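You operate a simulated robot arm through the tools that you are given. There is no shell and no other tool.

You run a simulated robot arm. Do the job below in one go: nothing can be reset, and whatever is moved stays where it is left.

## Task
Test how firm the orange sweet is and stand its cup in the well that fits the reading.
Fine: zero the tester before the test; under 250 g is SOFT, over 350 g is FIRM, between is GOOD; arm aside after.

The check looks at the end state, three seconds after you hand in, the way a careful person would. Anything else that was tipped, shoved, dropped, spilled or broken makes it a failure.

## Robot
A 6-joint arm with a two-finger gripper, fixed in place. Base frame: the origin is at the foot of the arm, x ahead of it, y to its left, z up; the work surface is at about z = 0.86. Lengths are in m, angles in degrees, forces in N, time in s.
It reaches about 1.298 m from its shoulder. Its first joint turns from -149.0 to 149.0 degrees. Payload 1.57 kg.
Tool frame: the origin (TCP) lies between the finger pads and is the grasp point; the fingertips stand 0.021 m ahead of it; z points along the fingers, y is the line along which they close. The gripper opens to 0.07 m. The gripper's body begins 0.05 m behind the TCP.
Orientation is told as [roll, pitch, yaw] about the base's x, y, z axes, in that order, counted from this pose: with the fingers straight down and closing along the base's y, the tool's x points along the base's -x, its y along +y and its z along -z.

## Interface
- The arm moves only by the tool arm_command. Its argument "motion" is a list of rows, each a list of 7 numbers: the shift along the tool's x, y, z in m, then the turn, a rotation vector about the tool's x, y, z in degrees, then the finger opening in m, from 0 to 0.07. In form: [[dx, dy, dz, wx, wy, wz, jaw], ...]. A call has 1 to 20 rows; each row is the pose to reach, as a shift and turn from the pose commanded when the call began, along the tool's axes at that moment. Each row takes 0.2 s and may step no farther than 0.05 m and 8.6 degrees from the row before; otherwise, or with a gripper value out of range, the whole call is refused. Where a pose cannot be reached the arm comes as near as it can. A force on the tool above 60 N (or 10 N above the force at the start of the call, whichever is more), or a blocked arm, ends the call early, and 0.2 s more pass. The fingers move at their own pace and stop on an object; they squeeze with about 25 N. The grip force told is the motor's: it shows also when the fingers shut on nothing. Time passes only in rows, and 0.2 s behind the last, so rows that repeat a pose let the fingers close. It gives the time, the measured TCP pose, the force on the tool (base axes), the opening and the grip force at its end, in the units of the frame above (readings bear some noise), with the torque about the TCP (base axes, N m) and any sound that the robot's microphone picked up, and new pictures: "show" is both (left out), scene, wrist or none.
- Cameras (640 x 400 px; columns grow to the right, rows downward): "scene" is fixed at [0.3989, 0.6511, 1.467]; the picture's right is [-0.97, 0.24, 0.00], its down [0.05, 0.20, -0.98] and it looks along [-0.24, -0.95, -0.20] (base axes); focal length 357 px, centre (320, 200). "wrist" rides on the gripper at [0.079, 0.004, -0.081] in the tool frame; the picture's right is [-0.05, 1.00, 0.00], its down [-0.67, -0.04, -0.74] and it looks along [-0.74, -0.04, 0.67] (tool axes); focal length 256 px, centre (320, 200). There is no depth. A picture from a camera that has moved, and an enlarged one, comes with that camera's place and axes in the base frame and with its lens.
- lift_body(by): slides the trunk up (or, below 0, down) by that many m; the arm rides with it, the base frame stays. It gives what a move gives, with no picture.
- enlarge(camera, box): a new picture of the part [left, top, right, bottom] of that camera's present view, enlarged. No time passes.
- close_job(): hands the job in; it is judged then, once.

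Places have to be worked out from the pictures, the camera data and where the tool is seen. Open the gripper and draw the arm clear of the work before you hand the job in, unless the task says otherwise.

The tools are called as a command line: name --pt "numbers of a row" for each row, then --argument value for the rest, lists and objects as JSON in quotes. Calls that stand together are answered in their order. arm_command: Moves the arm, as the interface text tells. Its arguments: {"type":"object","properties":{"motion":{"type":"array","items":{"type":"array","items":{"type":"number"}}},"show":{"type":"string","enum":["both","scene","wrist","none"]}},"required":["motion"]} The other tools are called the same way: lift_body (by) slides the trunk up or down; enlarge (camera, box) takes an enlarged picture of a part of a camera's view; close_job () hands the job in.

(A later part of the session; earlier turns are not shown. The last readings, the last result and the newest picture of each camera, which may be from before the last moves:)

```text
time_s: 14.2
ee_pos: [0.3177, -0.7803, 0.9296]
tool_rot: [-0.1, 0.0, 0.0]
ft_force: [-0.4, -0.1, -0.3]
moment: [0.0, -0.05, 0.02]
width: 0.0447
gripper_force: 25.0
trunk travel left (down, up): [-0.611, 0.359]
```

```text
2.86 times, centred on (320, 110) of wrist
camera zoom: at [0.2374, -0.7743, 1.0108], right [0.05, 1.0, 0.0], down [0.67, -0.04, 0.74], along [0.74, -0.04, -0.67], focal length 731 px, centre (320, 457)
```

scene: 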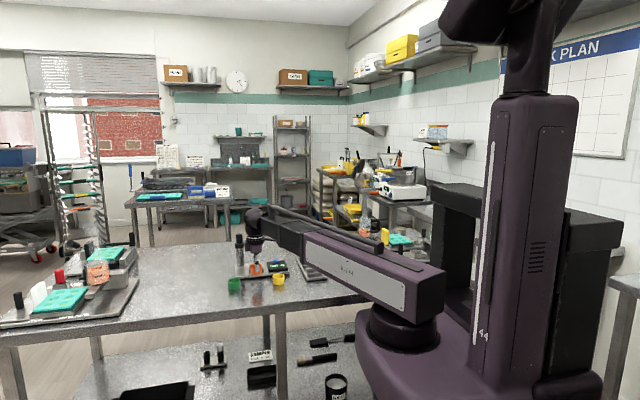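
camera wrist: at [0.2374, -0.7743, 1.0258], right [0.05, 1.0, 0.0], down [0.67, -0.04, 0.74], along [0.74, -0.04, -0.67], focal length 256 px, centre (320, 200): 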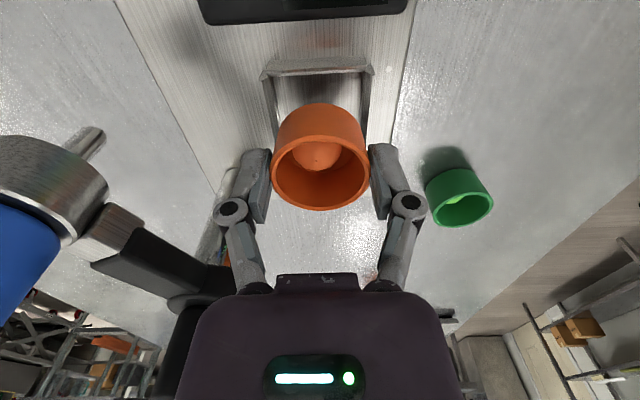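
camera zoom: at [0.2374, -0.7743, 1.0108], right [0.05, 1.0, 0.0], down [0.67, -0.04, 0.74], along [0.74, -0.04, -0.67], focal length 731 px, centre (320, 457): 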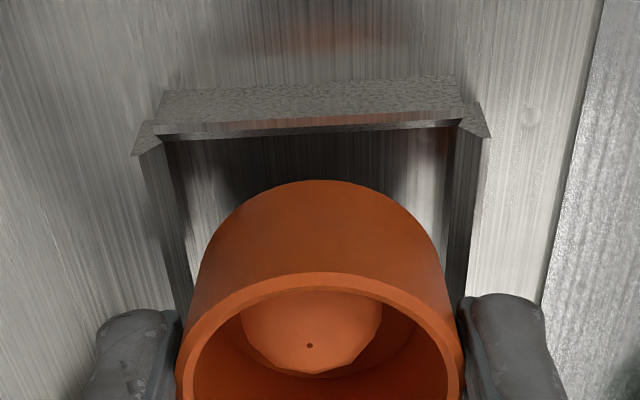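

The cup is now centred over the pan within about 1 mm. I'll lower it until its base is just above the pan's floor (TCP z ≈ 0.913).

lift_body --by -0.016

enlarge --camera "scene" --box '[246, 250, 278, 278]'

enlarge --camera "wrist" --box '[220, 40, 420, 180]'

```text
time_s: 14.8
ee_pos: [0.3175, -0.78, 0.9137]
tool_rot: [0.0, 0.0, 0.0]
ft_force: [1.2, -0.6, -1.0]
moment: [0.02, 0.01, -0.01]
width: 0.0447
gripper_force: 25.4
trunk travel left (down, up): [-0.595, 0.375]
```

```text
14.29 times, centred on (262, 264) of scene
camera zoom: at [0.3989, 0.6511, 1.467], right [-0.97, 0.24, 0.0], down [0.05, 0.2, -0.98], along [-0.24, -0.95, -0.2], focal length 5105 px, centre (1149, -714)
```

zoom: 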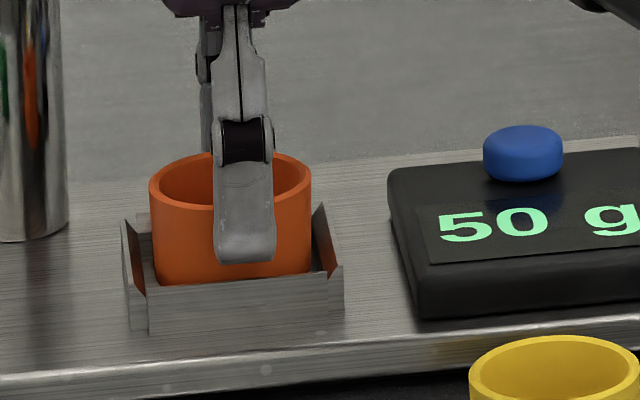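

```text
2.86 times, centred on (320, 110) of wrist
camera zoom: at [0.2376, -0.7747, 0.9943], right [0.05, 1.0, 0.0], down [0.67, -0.04, 0.74], along [0.74, -0.04, -0.67], focal length 731 px, centre (320, 457)
```

zoom: 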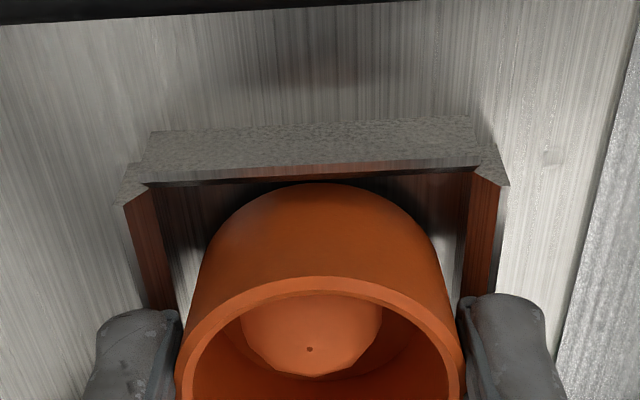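

The cup is inside the pan's walls with the fingertips still above the rim. I'll lower a few mm more in small steps, watching the force for floor contact.

lift_body --by -0.003

enlarge --camera "scene" --box '[246, 250, 278, 278]'

```text
time_s: 15.3
ee_pos: [0.3166, -0.7795, 0.9108]
tool_rot: [0.1, 0.0, 0.0]
ft_force: [0.2, -0.6, -1.2]
moment: [0.0, -0.01, -0.02]
width: 0.0447
gripper_force: 25.3
trunk travel left (down, up): [-0.592, 0.378]
```

```text
14.29 times, centred on (262, 264) of scene
camera zoom: at [0.3989, 0.6511, 1.467], right [-0.97, 0.24, 0.0], down [0.05, 0.2, -0.98], along [-0.24, -0.95, -0.2], focal length 5105 px, centre (1149, -714)
```

zoom: 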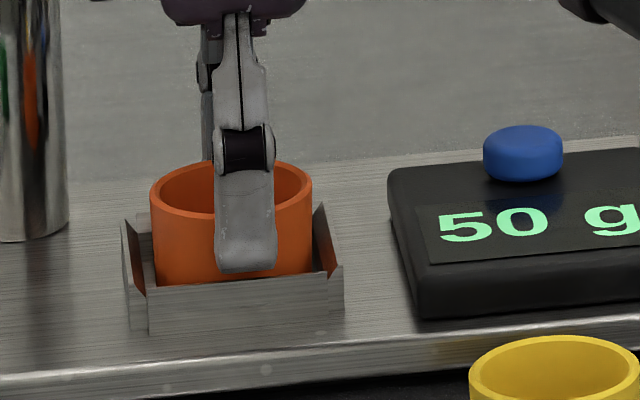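

The base is within a couple of mm of the floor with no contact force, and the fingertips are just above the rim. I'll release the cup here.

arm_command --pt "0 0 0 0 0 0 0.046" --pt "0 0 0 0 0 0 0.05" --pt "0 0 0 0 0 0 0.056" --pt "0 0 0 0 0 0 0.064" --pt "0 0 0 0 0 0 0.07" --pt "0 0 0 0 0 0 0.07" --show "wrist"

enlarge --camera "scene" --box '[246, 250, 278, 278]'

```text
time_s: 16.7
ee_pos: [0.3165, -0.7787, 0.9105]
tool_rot: [0.0, 0.1, 0.0]
ft_force: [0.5, -0.8, 0.3]
moment: [0.02, -0.02, 0.01]
width: 0.0698
gripper_force: 0.0
trunk travel left (down, up): [-0.592, 0.378]
camera wrist: at [0.2375, -0.7744, 0.9918], right [0.05, 1.0, 0.0], down [0.67, -0.04, 0.74], along [0.74, -0.04, -0.67], focal length 256 px, centre (320, 200)
```

wrist: 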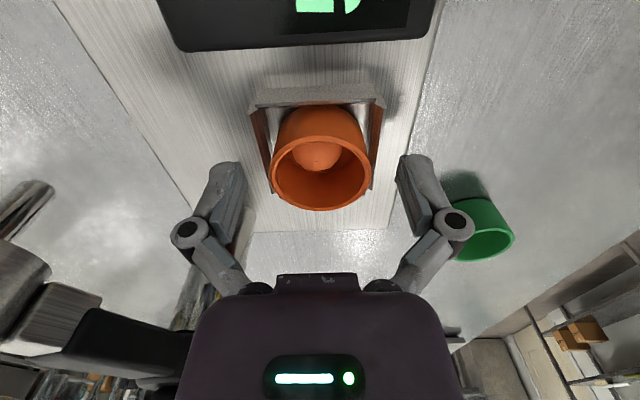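

```text
14.29 times, centred on (262, 264) of scene
camera zoom: at [0.3989, 0.6511, 1.467], right [-0.97, 0.24, 0.0], down [0.05, 0.2, -0.98], along [-0.24, -0.95, -0.2], focal length 5105 px, centre (1149, -714)
```

zoom: 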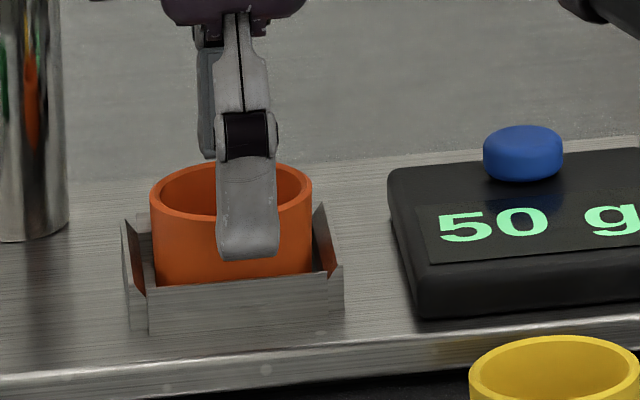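

The cup now stands in the pan, upright and level; the display still reads 50 g. I'll raise clear of it and move over the blue zero button with the fingers closed.

lift_body --by 0.11

arm_command --pt "0.03 -0.01 0 0 0 0 0.05" --pt "0.06 -0.02 0 0 0 0 0.02" --pt "0.096 -0.032 0 0 0 0 0.0" --pt "0.096 -0.032 0 0 0 0 0.0" --pt "0.096 -0.032 0 0 0 0 0.0" --show "wrist"

enlarge --camera "wrist" --box '[220, 20, 420, 180]'

enlarge --camera "scene" --box '[230, 230, 300, 280]'

```text
time_s: 18.1
ee_pos: [0.3172, -0.7795, 1.0204]
tool_rot: [0.0, 0.1, 0.0]
ft_force: [0.0, -0.2, -0.3]
moment: [0.02, -0.01, -0.01]
width: 0.0701
gripper_force: 0.1
trunk travel left (down, up): [-0.702, 0.268]
```

```text
time_s: 19.3
ee_pos: [0.2207, -0.8109, 1.0213]
tool_rot: [0.0, 0.0, 0.0]
ft_force: [0.1, 0.2, -0.4]
moment: [0.03, -0.01, 0.01]
width: 0.0003
gripper_force: 24.3
trunk travel left (down, up): [-0.702, 0.268]
camera wrist: at [0.1416, -0.8068, 1.1018], right [0.05, 1.0, 0.0], down [0.67, -0.04, 0.74], along [0.74, -0.04, -0.67], focal length 256 px, centre (320, 200)
```

wrist: 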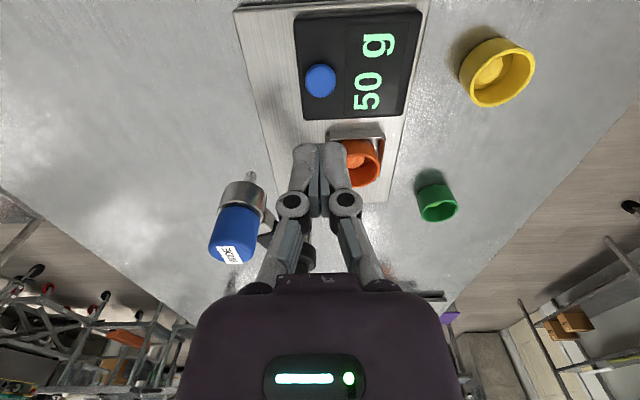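

```text
2.50 times, centred on (320, 100) of wrist
camera zoom: at [0.1416, -0.8068, 1.1018], right [0.05, 1.0, 0.0], down [0.67, -0.04, 0.74], along [0.74, -0.04, -0.67], focal length 640 px, centre (320, 450)
```

zoom: 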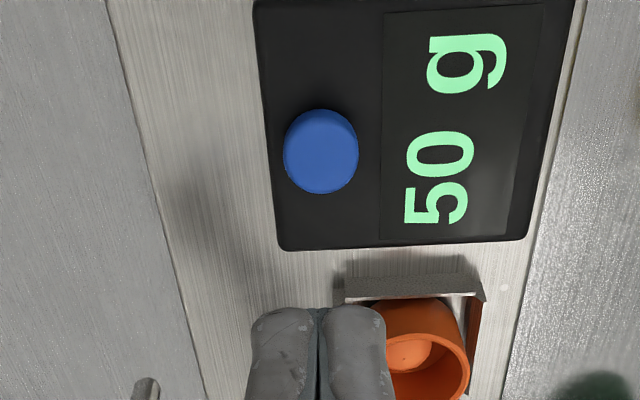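

```text
8.00 times, centred on (265, 255) of scene
camera zoom: at [0.3989, 0.6511, 1.467], right [-0.97, 0.24, 0.0], down [0.05, 0.2, -0.98], along [-0.24, -0.95, -0.2], focal length 2859 px, centre (760, -240)
```

zoom: 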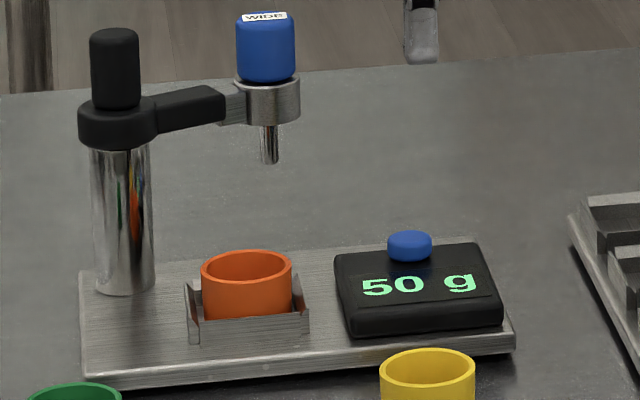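

The button centre works out at about (0.226, -0.811, top ≈ 0.901). I'll shift 5.5 mm in +x and lower to just above it.

arm_command --pt "-0.0055 0 0 0 0 0 0.0" --pt "-0.0055 0 0 0 0 0 0.0" --show "none"

lift_body --by -0.085

enlarge --camera "wrist" --box '[220, 40, 420, 200]'

enlarge --camera "scene" --box '[250, 235, 300, 275]'

```text
time_s: 19.9
ee_pos: [0.2266, -0.8113, 1.0209]
tool_rot: [0.0, 0.0, 0.1]
ft_force: [0.0, 0.4, 0.8]
moment: [-0.03, -0.01, 0.04]
width: 0.0001
gripper_force: 24.5
trunk travel left (down, up): [-0.702, 0.268]
```

```text
time_s: 21.1
ee_pos: [0.2261, -0.8109, 0.9354]
tool_rot: [0.1, 0.0, 0.0]
ft_force: [-1.1, 0.8, 0.1]
moment: [0.04, 0.03, 0.0]
width: 0.0001
gripper_force: 25.0
trunk travel left (down, up): [-0.617, 0.353]
```

```text
2.50 times, centred on (320, 120) of wrist
camera zoom: at [0.1472, -0.8063, 1.0169], right [0.05, 1.0, 0.0], down [0.67, -0.04, 0.74], along [0.74, -0.04, -0.67], focal length 640 px, centre (320, 400)
```

zoom: 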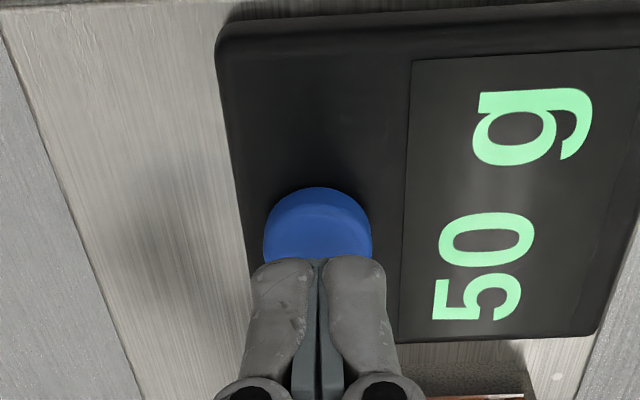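

```text
10.00 times, centred on (275, 255) of scene
camera zoom: at [0.3989, 0.6511, 1.467], right [-0.97, 0.24, 0.0], down [0.05, 0.2, -0.98], along [-0.24, -0.95, -0.2], focal length 3574 px, centre (770, -350)
```

zoom: 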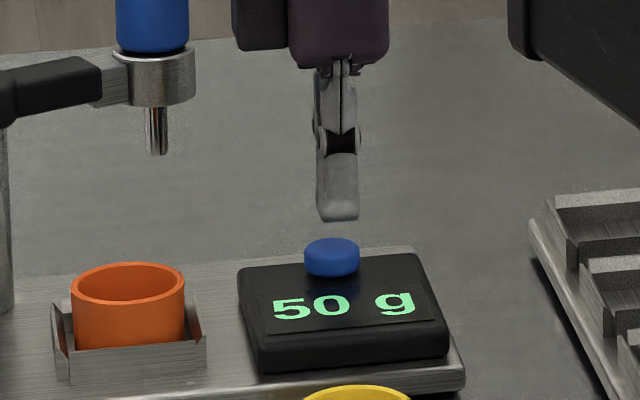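

The fingertips are right over the button, about 11 mm above it. I'll lower 9 mm, then press in small steps while reading the force and display.

lift_body --by -0.009

enlarge --camera "scene" --box '[250, 235, 300, 275]'

```text
time_s: 21.7
ee_pos: [0.2275, -0.8114, 0.9271]
tool_rot: [0.0, 0.0, 0.0]
ft_force: [-0.7, -0.7, 0.0]
moment: [-0.01, 0.01, -0.02]
width: 0.0001
gripper_force: 25.0
trunk travel left (down, up): [-0.608, 0.362]
```

```text
10.00 times, centred on (275, 255) of scene
camera zoom: at [0.3989, 0.6511, 1.467], right [-0.97, 0.24, 0.0], down [0.05, 0.2, -0.98], along [-0.24, -0.95, -0.2], focal length 3574 px, centre (770, -350)
```

zoom: 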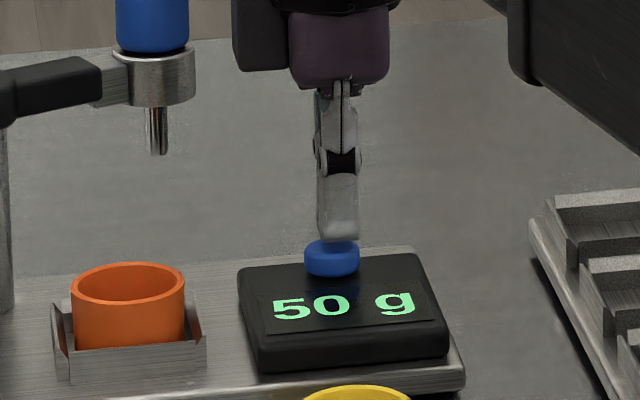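

The tips are 1–3 mm off the button with no force yet. Pressing down 4 mm and checking the display.

lift_body --by -0.004

enlarge --camera "scene" --box '[250, 235, 300, 275]'

```text
time_s: 22.2
ee_pos: [0.2272, -0.8104, 0.9228]
tool_rot: [0.0, 0.0, 0.0]
ft_force: [-0.9, 0.7, 0.7]
moment: [0.0, 0.01, 0.0]
width: 0.0001
gripper_force: 24.8
trunk travel left (down, up): [-0.604, 0.366]
```

```text
10.00 times, centred on (275, 255) of scene
camera zoom: at [0.3989, 0.6511, 1.467], right [-0.97, 0.24, 0.0], down [0.05, 0.2, -0.98], along [-0.24, -0.95, -0.2], focal length 3574 px, centre (770, -350)
```

zoom: 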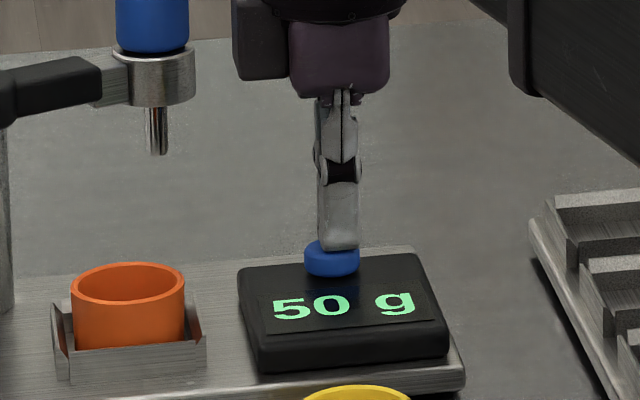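

Contact is about to happen (force near zero). I'll press down another 2.5 mm.

lift_body --by -0.0025

enlarge --camera "scene" --box '[250, 235, 300, 275]'

```text
time_s: 22.8
ee_pos: [0.2272, -0.8116, 0.9205]
tool_rot: [0.0, 0.1, 0.0]
ft_force: [-0.5, 0.8, 1.3]
moment: [0.03, -0.02, 0.02]
width: 0.0059
gripper_force: 25.4
trunk travel left (down, up): [-0.601, 0.369]
```

```text
10.00 times, centred on (275, 255) of scene
camera zoom: at [0.3989, 0.6511, 1.467], right [-0.97, 0.24, 0.0], down [0.05, 0.2, -0.98], along [-0.24, -0.95, -0.2], focal length 3574 px, centre (770, -350)
```

zoom: 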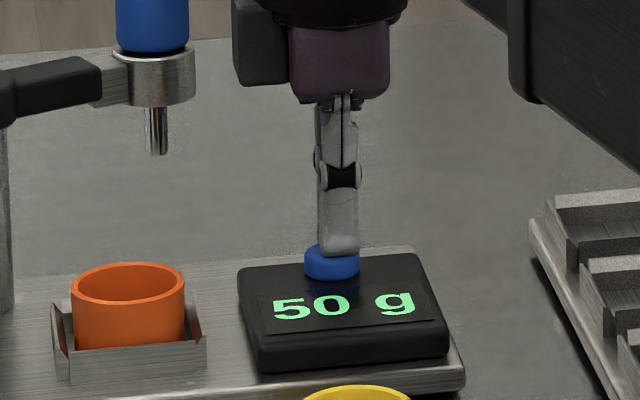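

The button is starting to travel (fingers spread slightly under load, 1.3 N). I'll press a further 2.5 mm.

lift_body --by -0.0025

enlarge --camera "scene" --box '[250, 235, 300, 275]'

```text
time_s: 23.3
ee_pos: [0.2267, -0.8109, 0.9175]
tool_rot: [0.1, -0.1, 0.0]
ft_force: [0.5, 0.2, 2.6]
moment: [0.0, 0.01, 0.0]
width: 0.0061
gripper_force: 25.1
trunk travel left (down, up): [-0.599, 0.371]
```

```text
10.00 times, centred on (275, 255) of scene
camera zoom: at [0.3989, 0.6511, 1.467], right [-0.97, 0.24, 0.0], down [0.05, 0.2, -0.98], along [-0.24, -0.95, -0.2], focal length 3574 px, centre (770, -350)
```

zoom: 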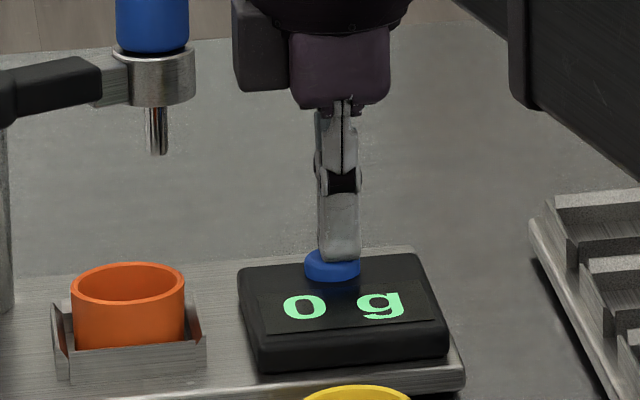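

Display now reads "0 g": the tester is zeroed. I'll back off the button and check it stays at 0.

lift_body --by 0.13

arm_command --pt "0 -0.02 0 0 0 0 0.0" --pt "0 -0.04 0 0 0 0 0.0" --show "wrist"

enlarge --camera "scene" --box '[230, 230, 300, 280]'

enlarge --camera "wrist" --box '[240, 100, 440, 260]'

```text
time_s: 24.9
ee_pos: [0.2277, -0.8121, 1.0491]
tool_rot: [0.0, 0.0, 0.0]
ft_force: [-0.7, -1.0, -0.3]
moment: [0.01, 0.03, 0.02]
width: 0.0
gripper_force: 25.7
trunk travel left (down, up): [-0.729, 0.241]
```

```text
time_s: 25.5
ee_pos: [0.2251, -0.8529, 1.0477]
tool_rot: [0.1, 0.0, 0.1]
ft_force: [0.2, 0.0, -0.4]
moment: [-0.02, -0.01, 0.01]
width: 0.0
gripper_force: 25.4
trunk travel left (down, up): [-0.729, 0.241]
camera wrist: at [0.1462, -0.8476, 1.1286], right [0.05, 1.0, 0.0], down [0.67, -0.04, 0.74], along [0.74, -0.04, -0.67], focal length 256 px, centre (320, 200)
```

wrist: 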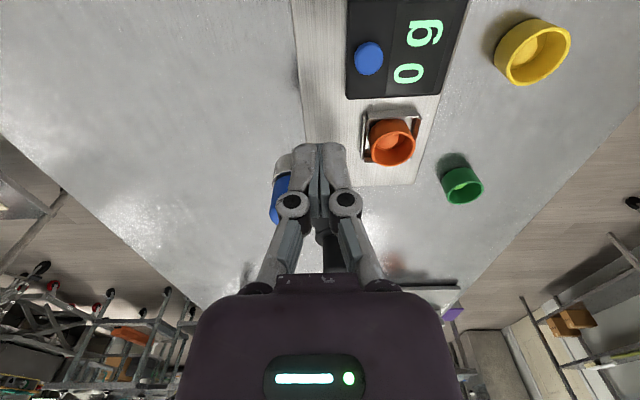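

```text
8.00 times, centred on (265, 255) of scene
camera zoom: at [0.3989, 0.6511, 1.467], right [-0.97, 0.24, 0.0], down [0.05, 0.2, -0.98], along [-0.24, -0.95, -0.2], focal length 2859 px, centre (760, -240)
```

zoom: 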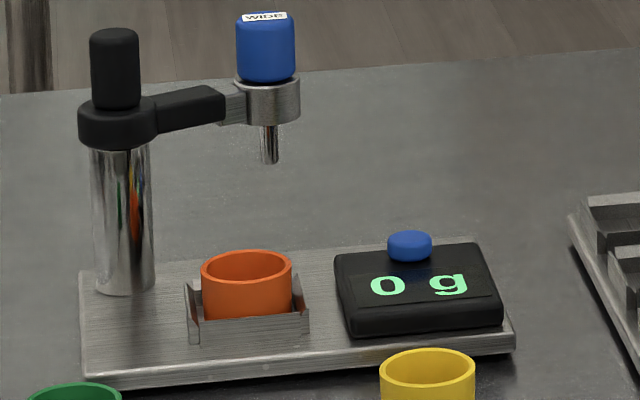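

```text
2.50 times, centred on (340, 180) of wrist
camera zoom: at [0.1462, -0.8476, 1.1286], right [0.05, 1.0, 0.0], down [0.67, -0.04, 0.74], along [0.74, -0.04, -0.67], focal length 640 px, centre (270, 250)
```

zoom: 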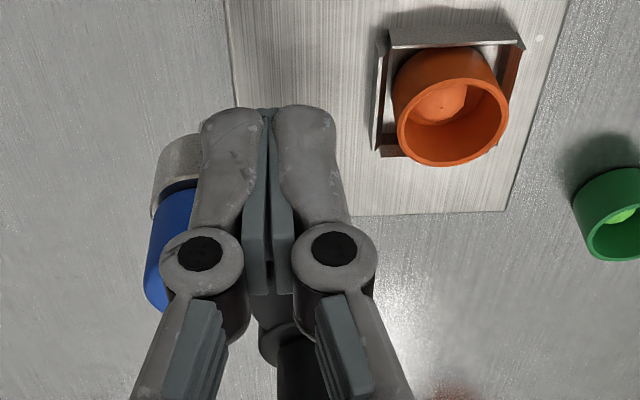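

Still 0 g after release. Now the swing arm: I'll go around behind the probe (its -y side) with closed fingers, first looking at it from there.

lift_body --by 0.02

arm_command --pt "0 -0.04 0 0 0 0 0.0" --pt "0 -0.075 0 0 0 0 0.0" --pt "0 -0.075 0 0 0 0 0.0" --show "wrist"

enlarge --camera "wrist" --box '[300, 80, 460, 280]'

```text
time_s: 26.1
ee_pos: [0.2254, -0.8518, 1.0672]
tool_rot: [0.0, -0.1, 0.0]
ft_force: [-0.3, 0.4, -0.5]
moment: [0.0, -0.03, 0.0]
width: 0.0
gripper_force: 25.1
trunk travel left (down, up): [-0.749, 0.221]
```

```text
time_s: 26.9
ee_pos: [0.2254, -0.9264, 1.0677]
tool_rot: [0.0, 0.0, 0.0]
ft_force: [0.6, -0.7, 0.9]
moment: [-0.03, -0.03, -0.04]
width: 0.0001
gripper_force: 24.5
trunk travel left (down, up): [-0.749, 0.221]
camera wrist: at [0.145, -0.9216, 1.1489], right [0.05, 1.0, 0.0], down [0.67, -0.04, 0.74], along [0.74, -0.04, -0.67], focal length 256 px, centre (320, 200)
```

wrist: 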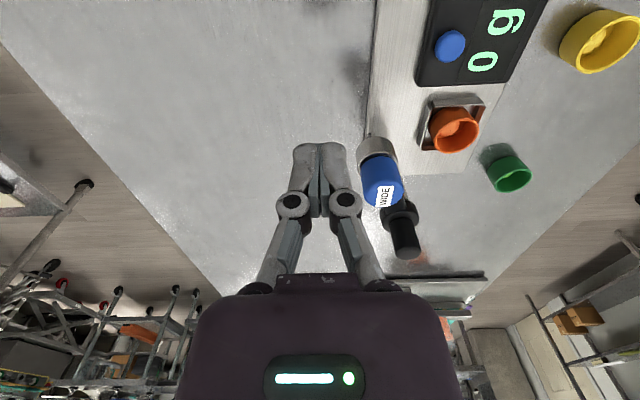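

```text
2.00 times, centred on (380, 180) of wrist
camera zoom: at [0.145, -0.9216, 1.1489], right [0.05, 1.0, 0.0], down [0.67, -0.04, 0.74], along [0.74, -0.04, -0.67], focal length 512 px, centre (200, 240)
```

zoom: 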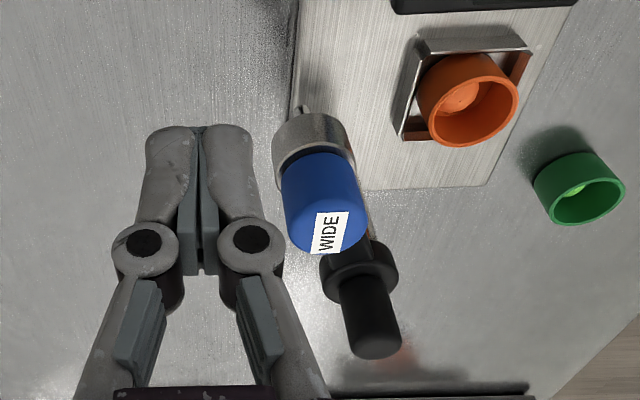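

The probe is at about (0.290, -0.879) on a radius of about 0.087 m around the column (0.372, -0.847); the pan lies on the same radius. I'll place the closed fingers behind the collar at (0.317, -0.914) and lower them to collar height.

arm_command --pt "-0.04 -0.0 0 0 0 0 0.0" --pt "-0.07 0.005 0 0 0 0 0.0" --pt "-0.092 0.01 0 0 0 0 0.0" --pt "-0.092 0.01 0 0 0 0 0.0" --show "wrist"

lift_body --by -0.06

enlarge --camera "scene" --box '[225, 215, 295, 275]'

enlarge --camera "wrist" --box '[160, 40, 560, 290]'

```text
time_s: 27.9
ee_pos: [0.317, -0.9179, 1.0674]
tool_rot: [0.0, 0.0, 0.0]
ft_force: [0.7, 0.3, -0.4]
moment: [0.01, -0.01, 0.0]
width: 0.0
gripper_force: 25.3
trunk travel left (down, up): [-0.749, 0.221]
camera wrist: at [0.2366, -0.9126, 1.1488], right [0.05, 1.0, 0.0], down [0.67, -0.04, 0.74], along [0.74, -0.04, -0.67], focal length 256 px, centre (320, 200)
```

wrist: 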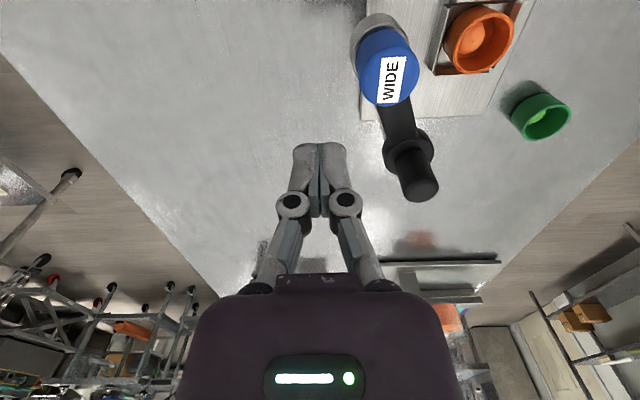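

```text
time_s: 28.9
ee_pos: [0.3161, -0.9164, 1.008]
tool_rot: [0.0, 0.0, 0.0]
ft_force: [0.7, 1.0, -0.5]
moment: [-0.02, 0.0, 0.04]
width: 0.0
gripper_force: 24.9
trunk travel left (down, up): [-0.689, 0.281]
```

```text
6.67 times, centred on (260, 245) of scene
camera zoom: at [0.3989, 0.6511, 1.467], right [-0.97, 0.24, 0.0], down [0.05, 0.2, -0.98], along [-0.24, -0.95, -0.2], focal length 2382 px, centre (720, -100)
```

zoom: 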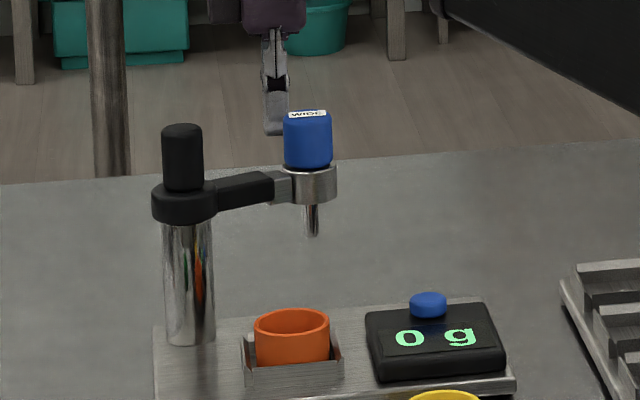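

```text
1.60 times, centred on (360, 165) of wrist
camera zoom: at [0.2365, -0.9126, 1.0889], right [0.05, 1.0, 0.0], down [0.67, -0.04, 0.74], along [0.74, -0.04, -0.67], focal length 410 px, centre (256, 256)
```

zoom: 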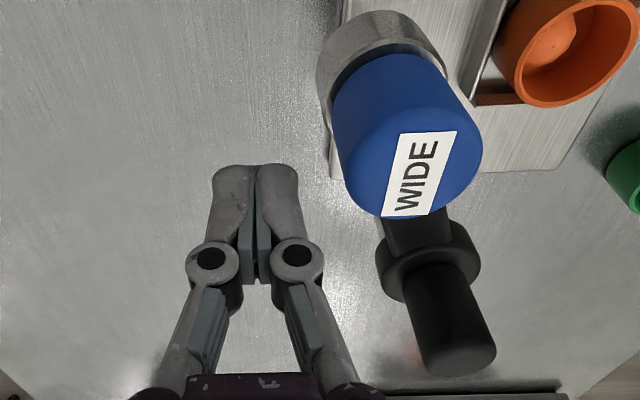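

Fingers are behind the collar with clear space. I'll lower to collar height (TCP z ≈ 0.978, below the cap's base, above the rod's tip) and check.

lift_body --by -0.03

enlarge --camera "scene" --box '[225, 215, 295, 275]'

enlarge --camera "wrist" --box '[160, 40, 560, 290]'

```text
time_s: 29.7
ee_pos: [0.3173, -0.9168, 0.9777]
tool_rot: [0.0, 0.0, 0.0]
ft_force: [0.0, 0.0, 0.4]
moment: [0.0, -0.01, -0.01]
width: 0.0003
gripper_force: 25.5
trunk travel left (down, up): [-0.659, 0.311]
```

```text
6.67 times, centred on (260, 245) of scene
camera zoom: at [0.3989, 0.6511, 1.467], right [-0.97, 0.24, 0.0], down [0.05, 0.2, -0.98], along [-0.24, -0.95, -0.2], focal length 2382 px, centre (720, -100)
```

zoom: 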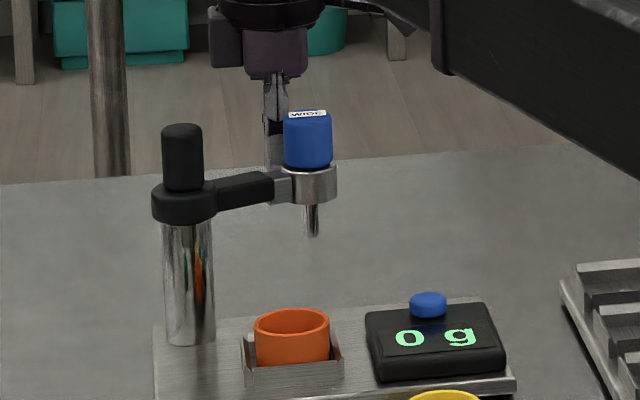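

```text
1.60 times, centred on (360, 165) of wrist
camera zoom: at [0.2366, -0.9126, 1.0588], right [0.05, 1.0, 0.0], down [0.67, -0.04, 0.74], along [0.74, -0.04, -0.67], focal length 410 px, centre (256, 256)
```

zoom: 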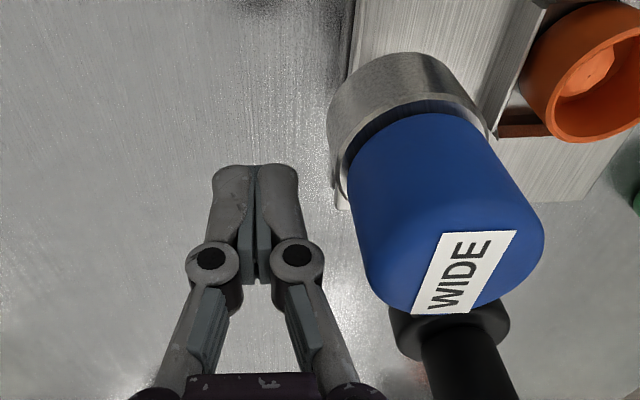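

Heights look right: fingertips level with the collar, palm about 13 mm above the cap. I'll push gently along the arc a short way first.

arm_command --pt "-0.004 0.008 0 0 0 0 0.0" --pt "0.004 0.0179 0 0 0 0 0.0" --pt "0.0113 0.0277 0 0 0 0 0.0" --show "wrist"

enlarge --camera "scene" --box '[225, 215, 295, 275]'

```text
time_s: 30.5
ee_pos: [0.305, -0.8896, 0.9769]
tool_rot: [0.0, 0.0, 0.0]
ft_force: [-0.6, -0.4, -0.3]
moment: [0.02, 0.01, 0.01]
width: 0.0003
gripper_force: 24.6
trunk travel left (down, up): [-0.659, 0.311]
camera wrist: at [0.2255, -0.8844, 1.0589], right [0.05, 1.0, 0.0], down [0.67, -0.04, 0.74], along [0.74, -0.04, -0.67], focal length 256 px, centre (320, 200)
```

wrist: 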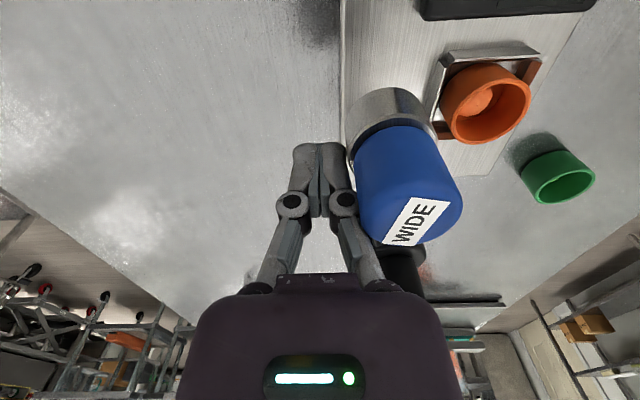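

```text
6.67 times, centred on (260, 245) of scene
camera zoom: at [0.3989, 0.6511, 1.467], right [-0.97, 0.24, 0.0], down [0.05, 0.2, -0.98], along [-0.24, -0.95, -0.2], focal length 2382 px, centre (720, -100)
```

zoom: 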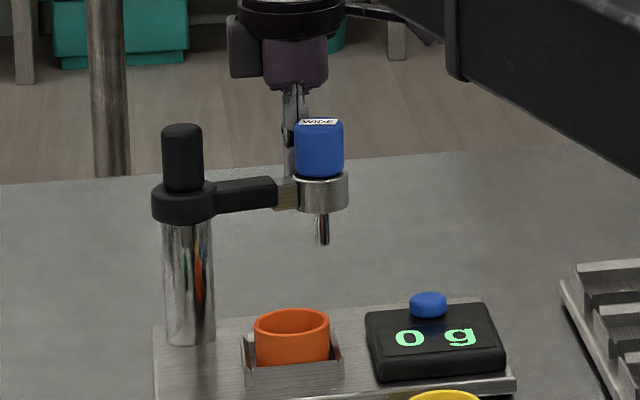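

The arm swings freely with almost no force. I'll continue along the arc, then look again.

arm_command --pt "0.0057 0.0107 0 0 0 0 0.0" --pt "0.0098 0.0221 0 0 0 0 0.0" --pt "0.0124 0.034 0 0 0 0 0.0" --pt "0.0132 0.0461 0 0 0 0 0.0" --show "wrist"

enlarge --camera "scene" --box '[225, 215, 295, 275]'

```text
time_s: 31.5
ee_pos: [0.2921, -0.843, 0.9774]
tool_rot: [0.0, 0.1, 0.0]
ft_force: [0.0, 0.3, -0.1]
moment: [-0.02, -0.01, 0.0]
width: 0.0
gripper_force: 25.0
trunk travel left (down, up): [-0.659, 0.311]
camera wrist: at [0.2123, -0.8381, 1.0589], right [0.05, 1.0, 0.0], down [0.67, -0.04, 0.74], along [0.74, -0.04, -0.67], focal length 256 px, centre (320, 200)
```

wrist: 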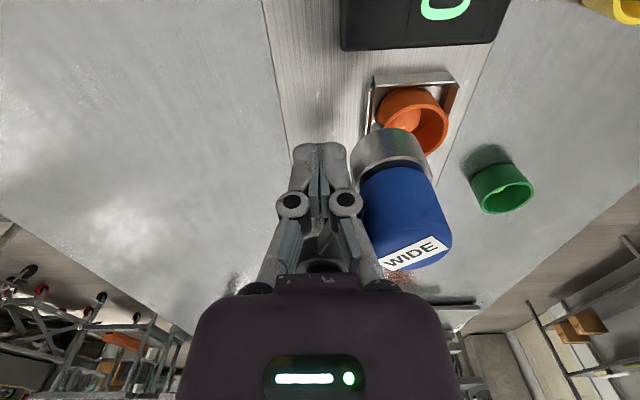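

```text
6.67 times, centred on (260, 245) of scene
camera zoom: at [0.3989, 0.6511, 1.467], right [-0.97, 0.24, 0.0], down [0.05, 0.2, -0.98], along [-0.24, -0.95, -0.2], focal length 2382 px, centre (720, -100)
```

zoom: 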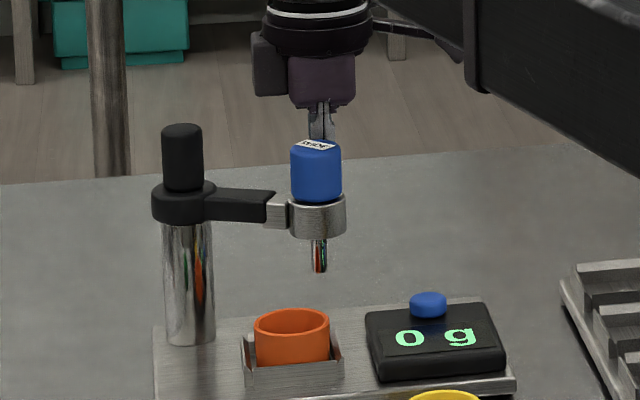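

The probe is now at about 160° on the arc; the pan is at about 134°. I'll push to near the target and inspect.

arm_command --pt "-0.0008 0.0121 0 0 0 0 0.0" --pt "-0.0034 0.024 0 0 0 0 0.0" --pt "-0.0063 0.0326 0 0 0 0 0.0" --show "wrist"

enlarge --camera "scene" --box '[235, 230, 285, 275]'

enlarge --camera "wrist" --box '[280, 40, 480, 240]'

```text
time_s: 32.3
ee_pos: [0.2981, -0.8113, 0.9783]
tool_rot: [0.0, 0.0, 0.0]
ft_force: [0.6, 0.4, -0.4]
moment: [0.0, 0.03, 0.03]
width: 0.0
gripper_force: 24.9
trunk travel left (down, up): [-0.659, 0.311]
camera wrist: at [0.2179, -0.806, 1.0588], right [0.05, 1.0, 0.0], down [0.67, -0.04, 0.74], along [0.74, -0.04, -0.67], focal length 256 px, centre (320, 200)
```

wrist: 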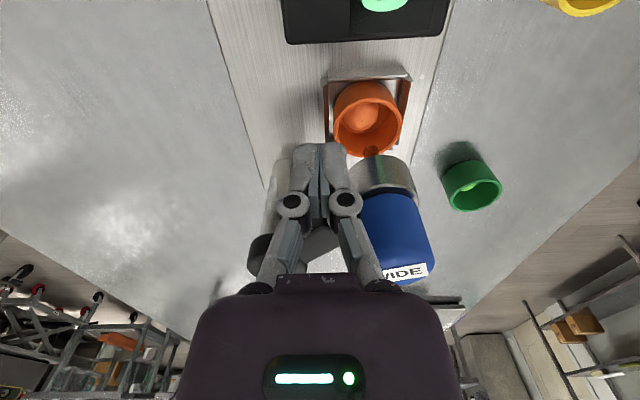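

```text
8.89 times, centred on (260, 252) of scene
camera zoom: at [0.3989, 0.6511, 1.467], right [-0.97, 0.24, 0.0], down [0.05, 0.2, -0.98], along [-0.24, -0.95, -0.2], focal length 3176 px, centre (853, -267)
```

zoom: 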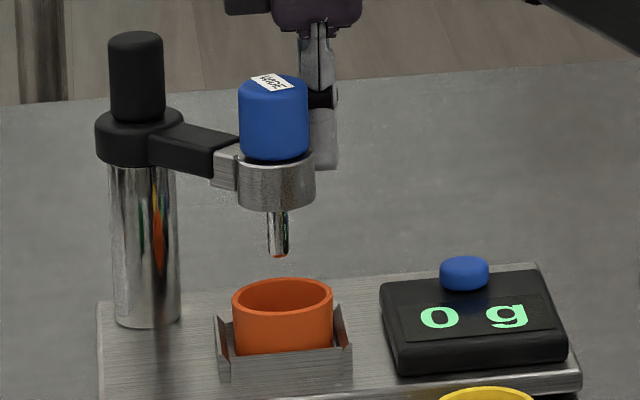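

```text
2.00 times, centred on (380, 140) of wrist
camera zoom: at [0.2179, -0.806, 1.0588], right [0.05, 1.0, 0.0], down [0.67, -0.04, 0.74], along [0.74, -0.04, -0.67], focal length 512 px, centre (200, 320)
```

zoom: 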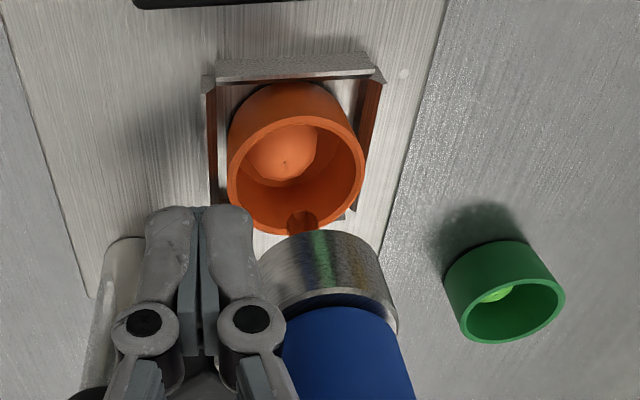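

The rod tip is at about (0.317, -0.780), right over the sweet's centre (0.318, -0.780). I'll back the fingers off the collar, then rise and move above the cap.

arm_command --pt "0.006 -0.006 0 0 0 0 0.0" --pt "0.014 -0.014 0 0 0 0 0.0" --pt "0.014 -0.014 0 0 0 0 0.0" --show "none"

lift_body --by 0.09

enlarge --camera "scene" --box '[235, 230, 285, 275]'

enlarge --camera "wrist" --box '[280, 40, 480, 240]'

```text
time_s: 33.1
ee_pos: [0.2835, -0.8259, 0.9777]
tool_rot: [-0.1, 0.0, 0.0]
ft_force: [-0.4, 0.5, -0.9]
moment: [0.0, -0.02, -0.01]
width: 0.0
gripper_force: 25.0
trunk travel left (down, up): [-0.659, 0.311]
```

```text
time_s: 34.3
ee_pos: [0.2844, -0.8261, 1.0685]
tool_rot: [0.0, 0.0, 0.0]
ft_force: [0.7, -0.5, -1.3]
moment: [0.02, 0.01, 0.01]
width: 0.0
gripper_force: 25.5
trunk travel left (down, up): [-0.749, 0.221]
```

```text
8.89 times, centred on (260, 252) of scene
camera zoom: at [0.3989, 0.6511, 1.467], right [-0.97, 0.24, 0.0], down [0.05, 0.2, -0.98], along [-0.24, -0.95, -0.2], focal length 3176 px, centre (853, -267)
```

zoom: 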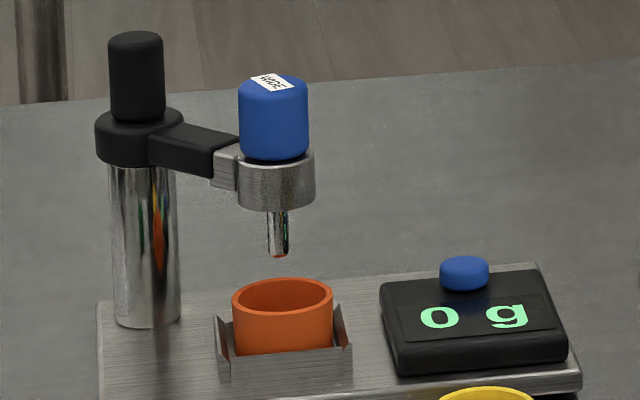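

```text
2.00 times, centred on (380, 140) of wrist
camera zoom: at [0.204, -0.821, 1.1487], right [0.05, 1.0, 0.0], down [0.67, -0.04, 0.74], along [0.74, -0.04, -0.67], focal length 512 px, centre (200, 320)
```

zoom: 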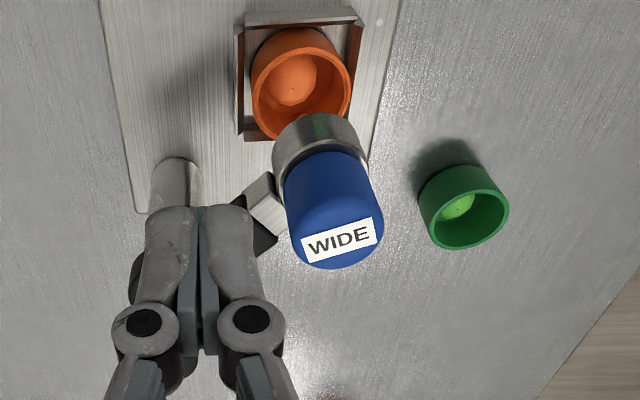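

The arm stayed put over the pan and the cap's centre is at about (0.318, -0.779). I'll move the closed fingertips above it.

arm_command --pt "-0.017 0.0235 0 0 0 0 0.0" --pt "-0.034 0.047 0 0 0 0 0.0" --pt "-0.034 0.047 0 0 0 0 0.0" --show "wrist"

enlarge --camera "scene" --box '[235, 215, 295, 275]'

enlarge --camera "wrist" --box '[220, 20, 420, 220]'

```text
time_s: 35.1
ee_pos: [0.3196, -0.7782, 1.0675]
tool_rot: [0.0, 0.0, 0.0]
ft_force: [0.6, 0.0, -0.2]
moment: [0.0, 0.01, 0.03]
width: 0.0
gripper_force: 25.1
trunk travel left (down, up): [-0.749, 0.221]
camera wrist: at [0.2394, -0.7732, 1.1487], right [0.05, 1.0, 0.0], down [0.67, -0.04, 0.74], along [0.74, -0.04, -0.67], focal length 256 px, centre (320, 200)
```

wrist: 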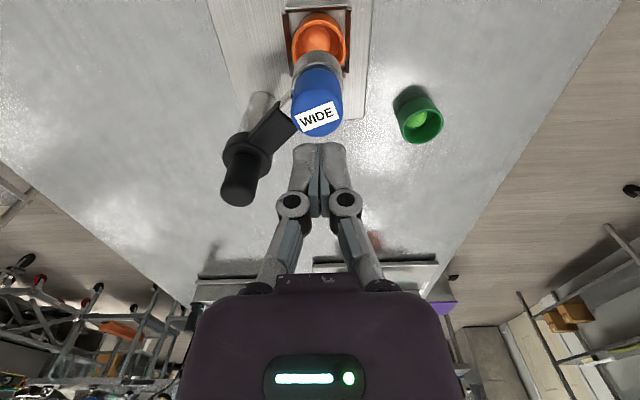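

```text
6.67 times, centred on (265, 245) of scene
camera zoom: at [0.3989, 0.6511, 1.467], right [-0.97, 0.24, 0.0], down [0.05, 0.2, -0.98], along [-0.24, -0.95, -0.2], focal length 2382 px, centre (687, -100)
```

zoom: 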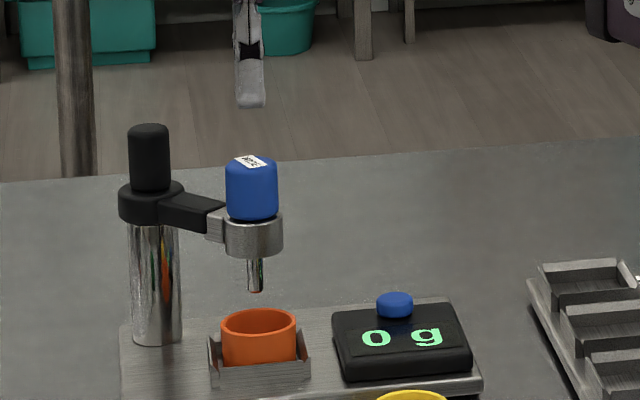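

```text
2.00 times, centred on (320, 120) of wrist
camera zoom: at [0.2394, -0.7732, 1.1487], right [0.05, 1.0, 0.0], down [0.67, -0.04, 0.74], along [0.74, -0.04, -0.67], focal length 512 px, centre (320, 360)
```

zoom: 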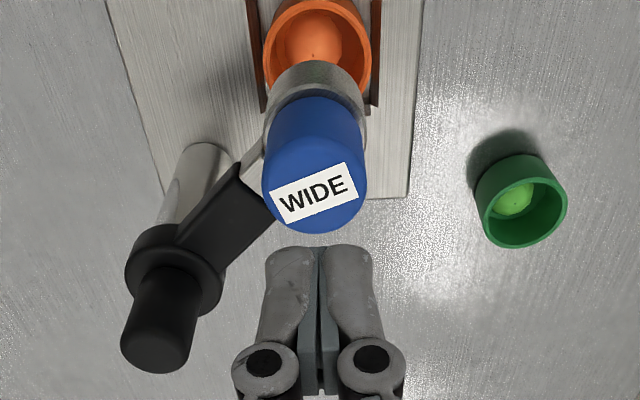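

The fingertips are centred over the cap with about 35 mm to go. I'll lower 31 mm, then press in small steps, reading the display after each.

lift_body --by -0.031

enlarge --camera "scene" --box '[235, 225, 285, 275]'

```text
time_s: 35.9
ee_pos: [0.3195, -0.7783, 1.0366]
tool_rot: [0.1, 0.0, 0.1]
ft_force: [1.0, -0.2, -0.3]
moment: [0.01, -0.01, 0.05]
width: 0.0001
gripper_force: 25.1
trunk travel left (down, up): [-0.718, 0.252]
```

```text
8.00 times, centred on (260, 250) of scene
camera zoom: at [0.3989, 0.6511, 1.467], right [-0.97, 0.24, 0.0], down [0.05, 0.2, -0.98], along [-0.24, -0.95, -0.2], focal length 2859 px, centre (800, -200)
```

zoom: 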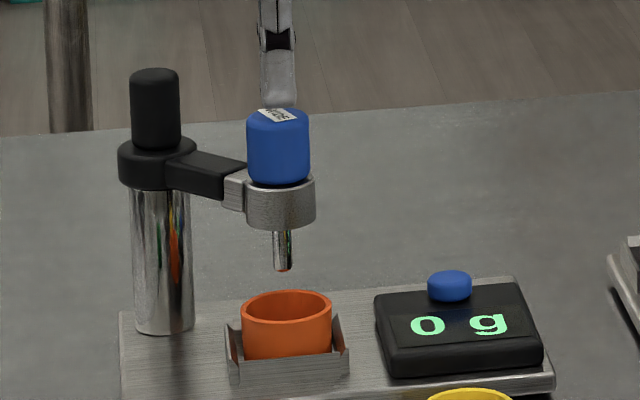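

The tips are a few mm above the cap. Lowering 6 mm to make contact and see whether the plunger moves.

lift_body --by -0.006

enlarge --camera "scene" --box '[235, 225, 285, 275]'

```text
time_s: 36.4
ee_pos: [0.3184, -0.7778, 1.0308]
tool_rot: [0.0, 0.0, 0.0]
ft_force: [-0.3, 0.2, 0.0]
moment: [0.0, 0.01, 0.01]
width: 0.0
gripper_force: 24.8
trunk travel left (down, up): [-0.712, 0.258]
```

```text
8.00 times, centred on (260, 250) of scene
camera zoom: at [0.3989, 0.6511, 1.467], right [-0.97, 0.24, 0.0], down [0.05, 0.2, -0.98], along [-0.24, -0.95, -0.2], focal length 2859 px, centre (800, -200)
```

zoom: 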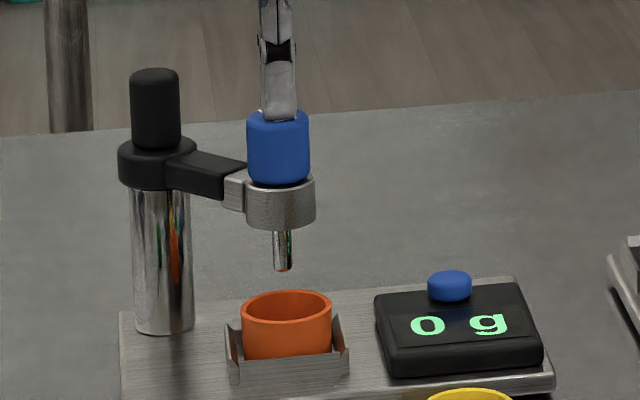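

Almost touching, no force yet. Lowering 4 mm more.

lift_body --by -0.004

enlarge --camera "scene" --box '[235, 225, 285, 275]'

```text
time_s: 37.0
ee_pos: [0.3198, -0.7785, 1.0267]
tool_rot: [0.0, 0.0, 0.0]
ft_force: [-0.6, 0.1, 2.2]
moment: [0.02, -0.02, -0.01]
width: 0.0059
gripper_force: 25.0
trunk travel left (down, up): [-0.708, 0.262]
```

```text
8.00 times, centred on (260, 250) of scene
camera zoom: at [0.3989, 0.6511, 1.467], right [-0.97, 0.24, 0.0], down [0.05, 0.2, -0.98], along [-0.24, -0.95, -0.2], focal length 2859 px, centre (800, -200)
```

zoom: 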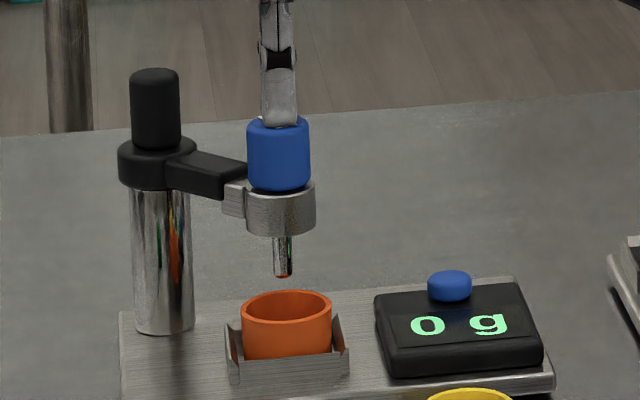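

The plunger head moves down with the cap (2.2 N, spring-loaded). I'll keep pressing down in steps.

lift_body --by -0.008

enlarge --camera "scene" --box '[235, 225, 285, 275]'

```text
time_s: 37.5
ee_pos: [0.3192, -0.7779, 1.0186]
tool_rot: [0.0, 0.1, 0.0]
ft_force: [0.1, -0.9, 4.2]
moment: [-0.05, 0.02, 0.0]
width: 0.0058
gripper_force: 25.1
trunk travel left (down, up): [-0.7, 0.27]
```

```text
8.00 times, centred on (260, 250) of scene
camera zoom: at [0.3989, 0.6511, 1.467], right [-0.97, 0.24, 0.0], down [0.05, 0.2, -0.98], along [-0.24, -0.95, -0.2], focal length 2859 px, centre (800, -200)
```

zoom: 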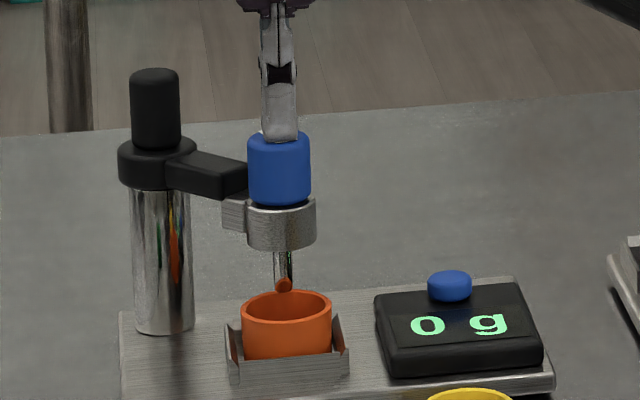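

The head slides down smoothly (4.2 N), the tip is now near the cup's rim. Continuing in smaller steps.

lift_body --by -0.006

enlarge --camera "scene" --box '[235, 225, 285, 275]'

```text
time_s: 38.1
ee_pos: [0.3192, -0.7781, 1.0136]
tool_rot: [-0.1, 0.1, 0.1]
ft_force: [0.4, -1.5, 5.4]
moment: [-0.05, 0.0, -0.03]
width: 0.006
gripper_force: 25.1
trunk travel left (down, up): [-0.694, 0.276]
```

```text
8.00 times, centred on (260, 250) of scene
camera zoom: at [0.3989, 0.6511, 1.467], right [-0.97, 0.24, 0.0], down [0.05, 0.2, -0.98], along [-0.24, -0.95, -0.2], focal length 2859 px, centre (800, -200)
```

zoom: 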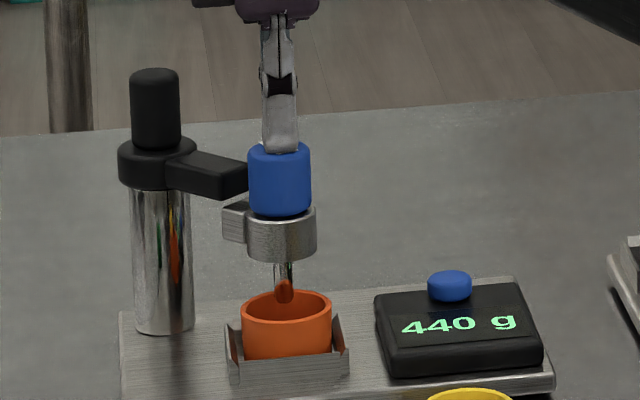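

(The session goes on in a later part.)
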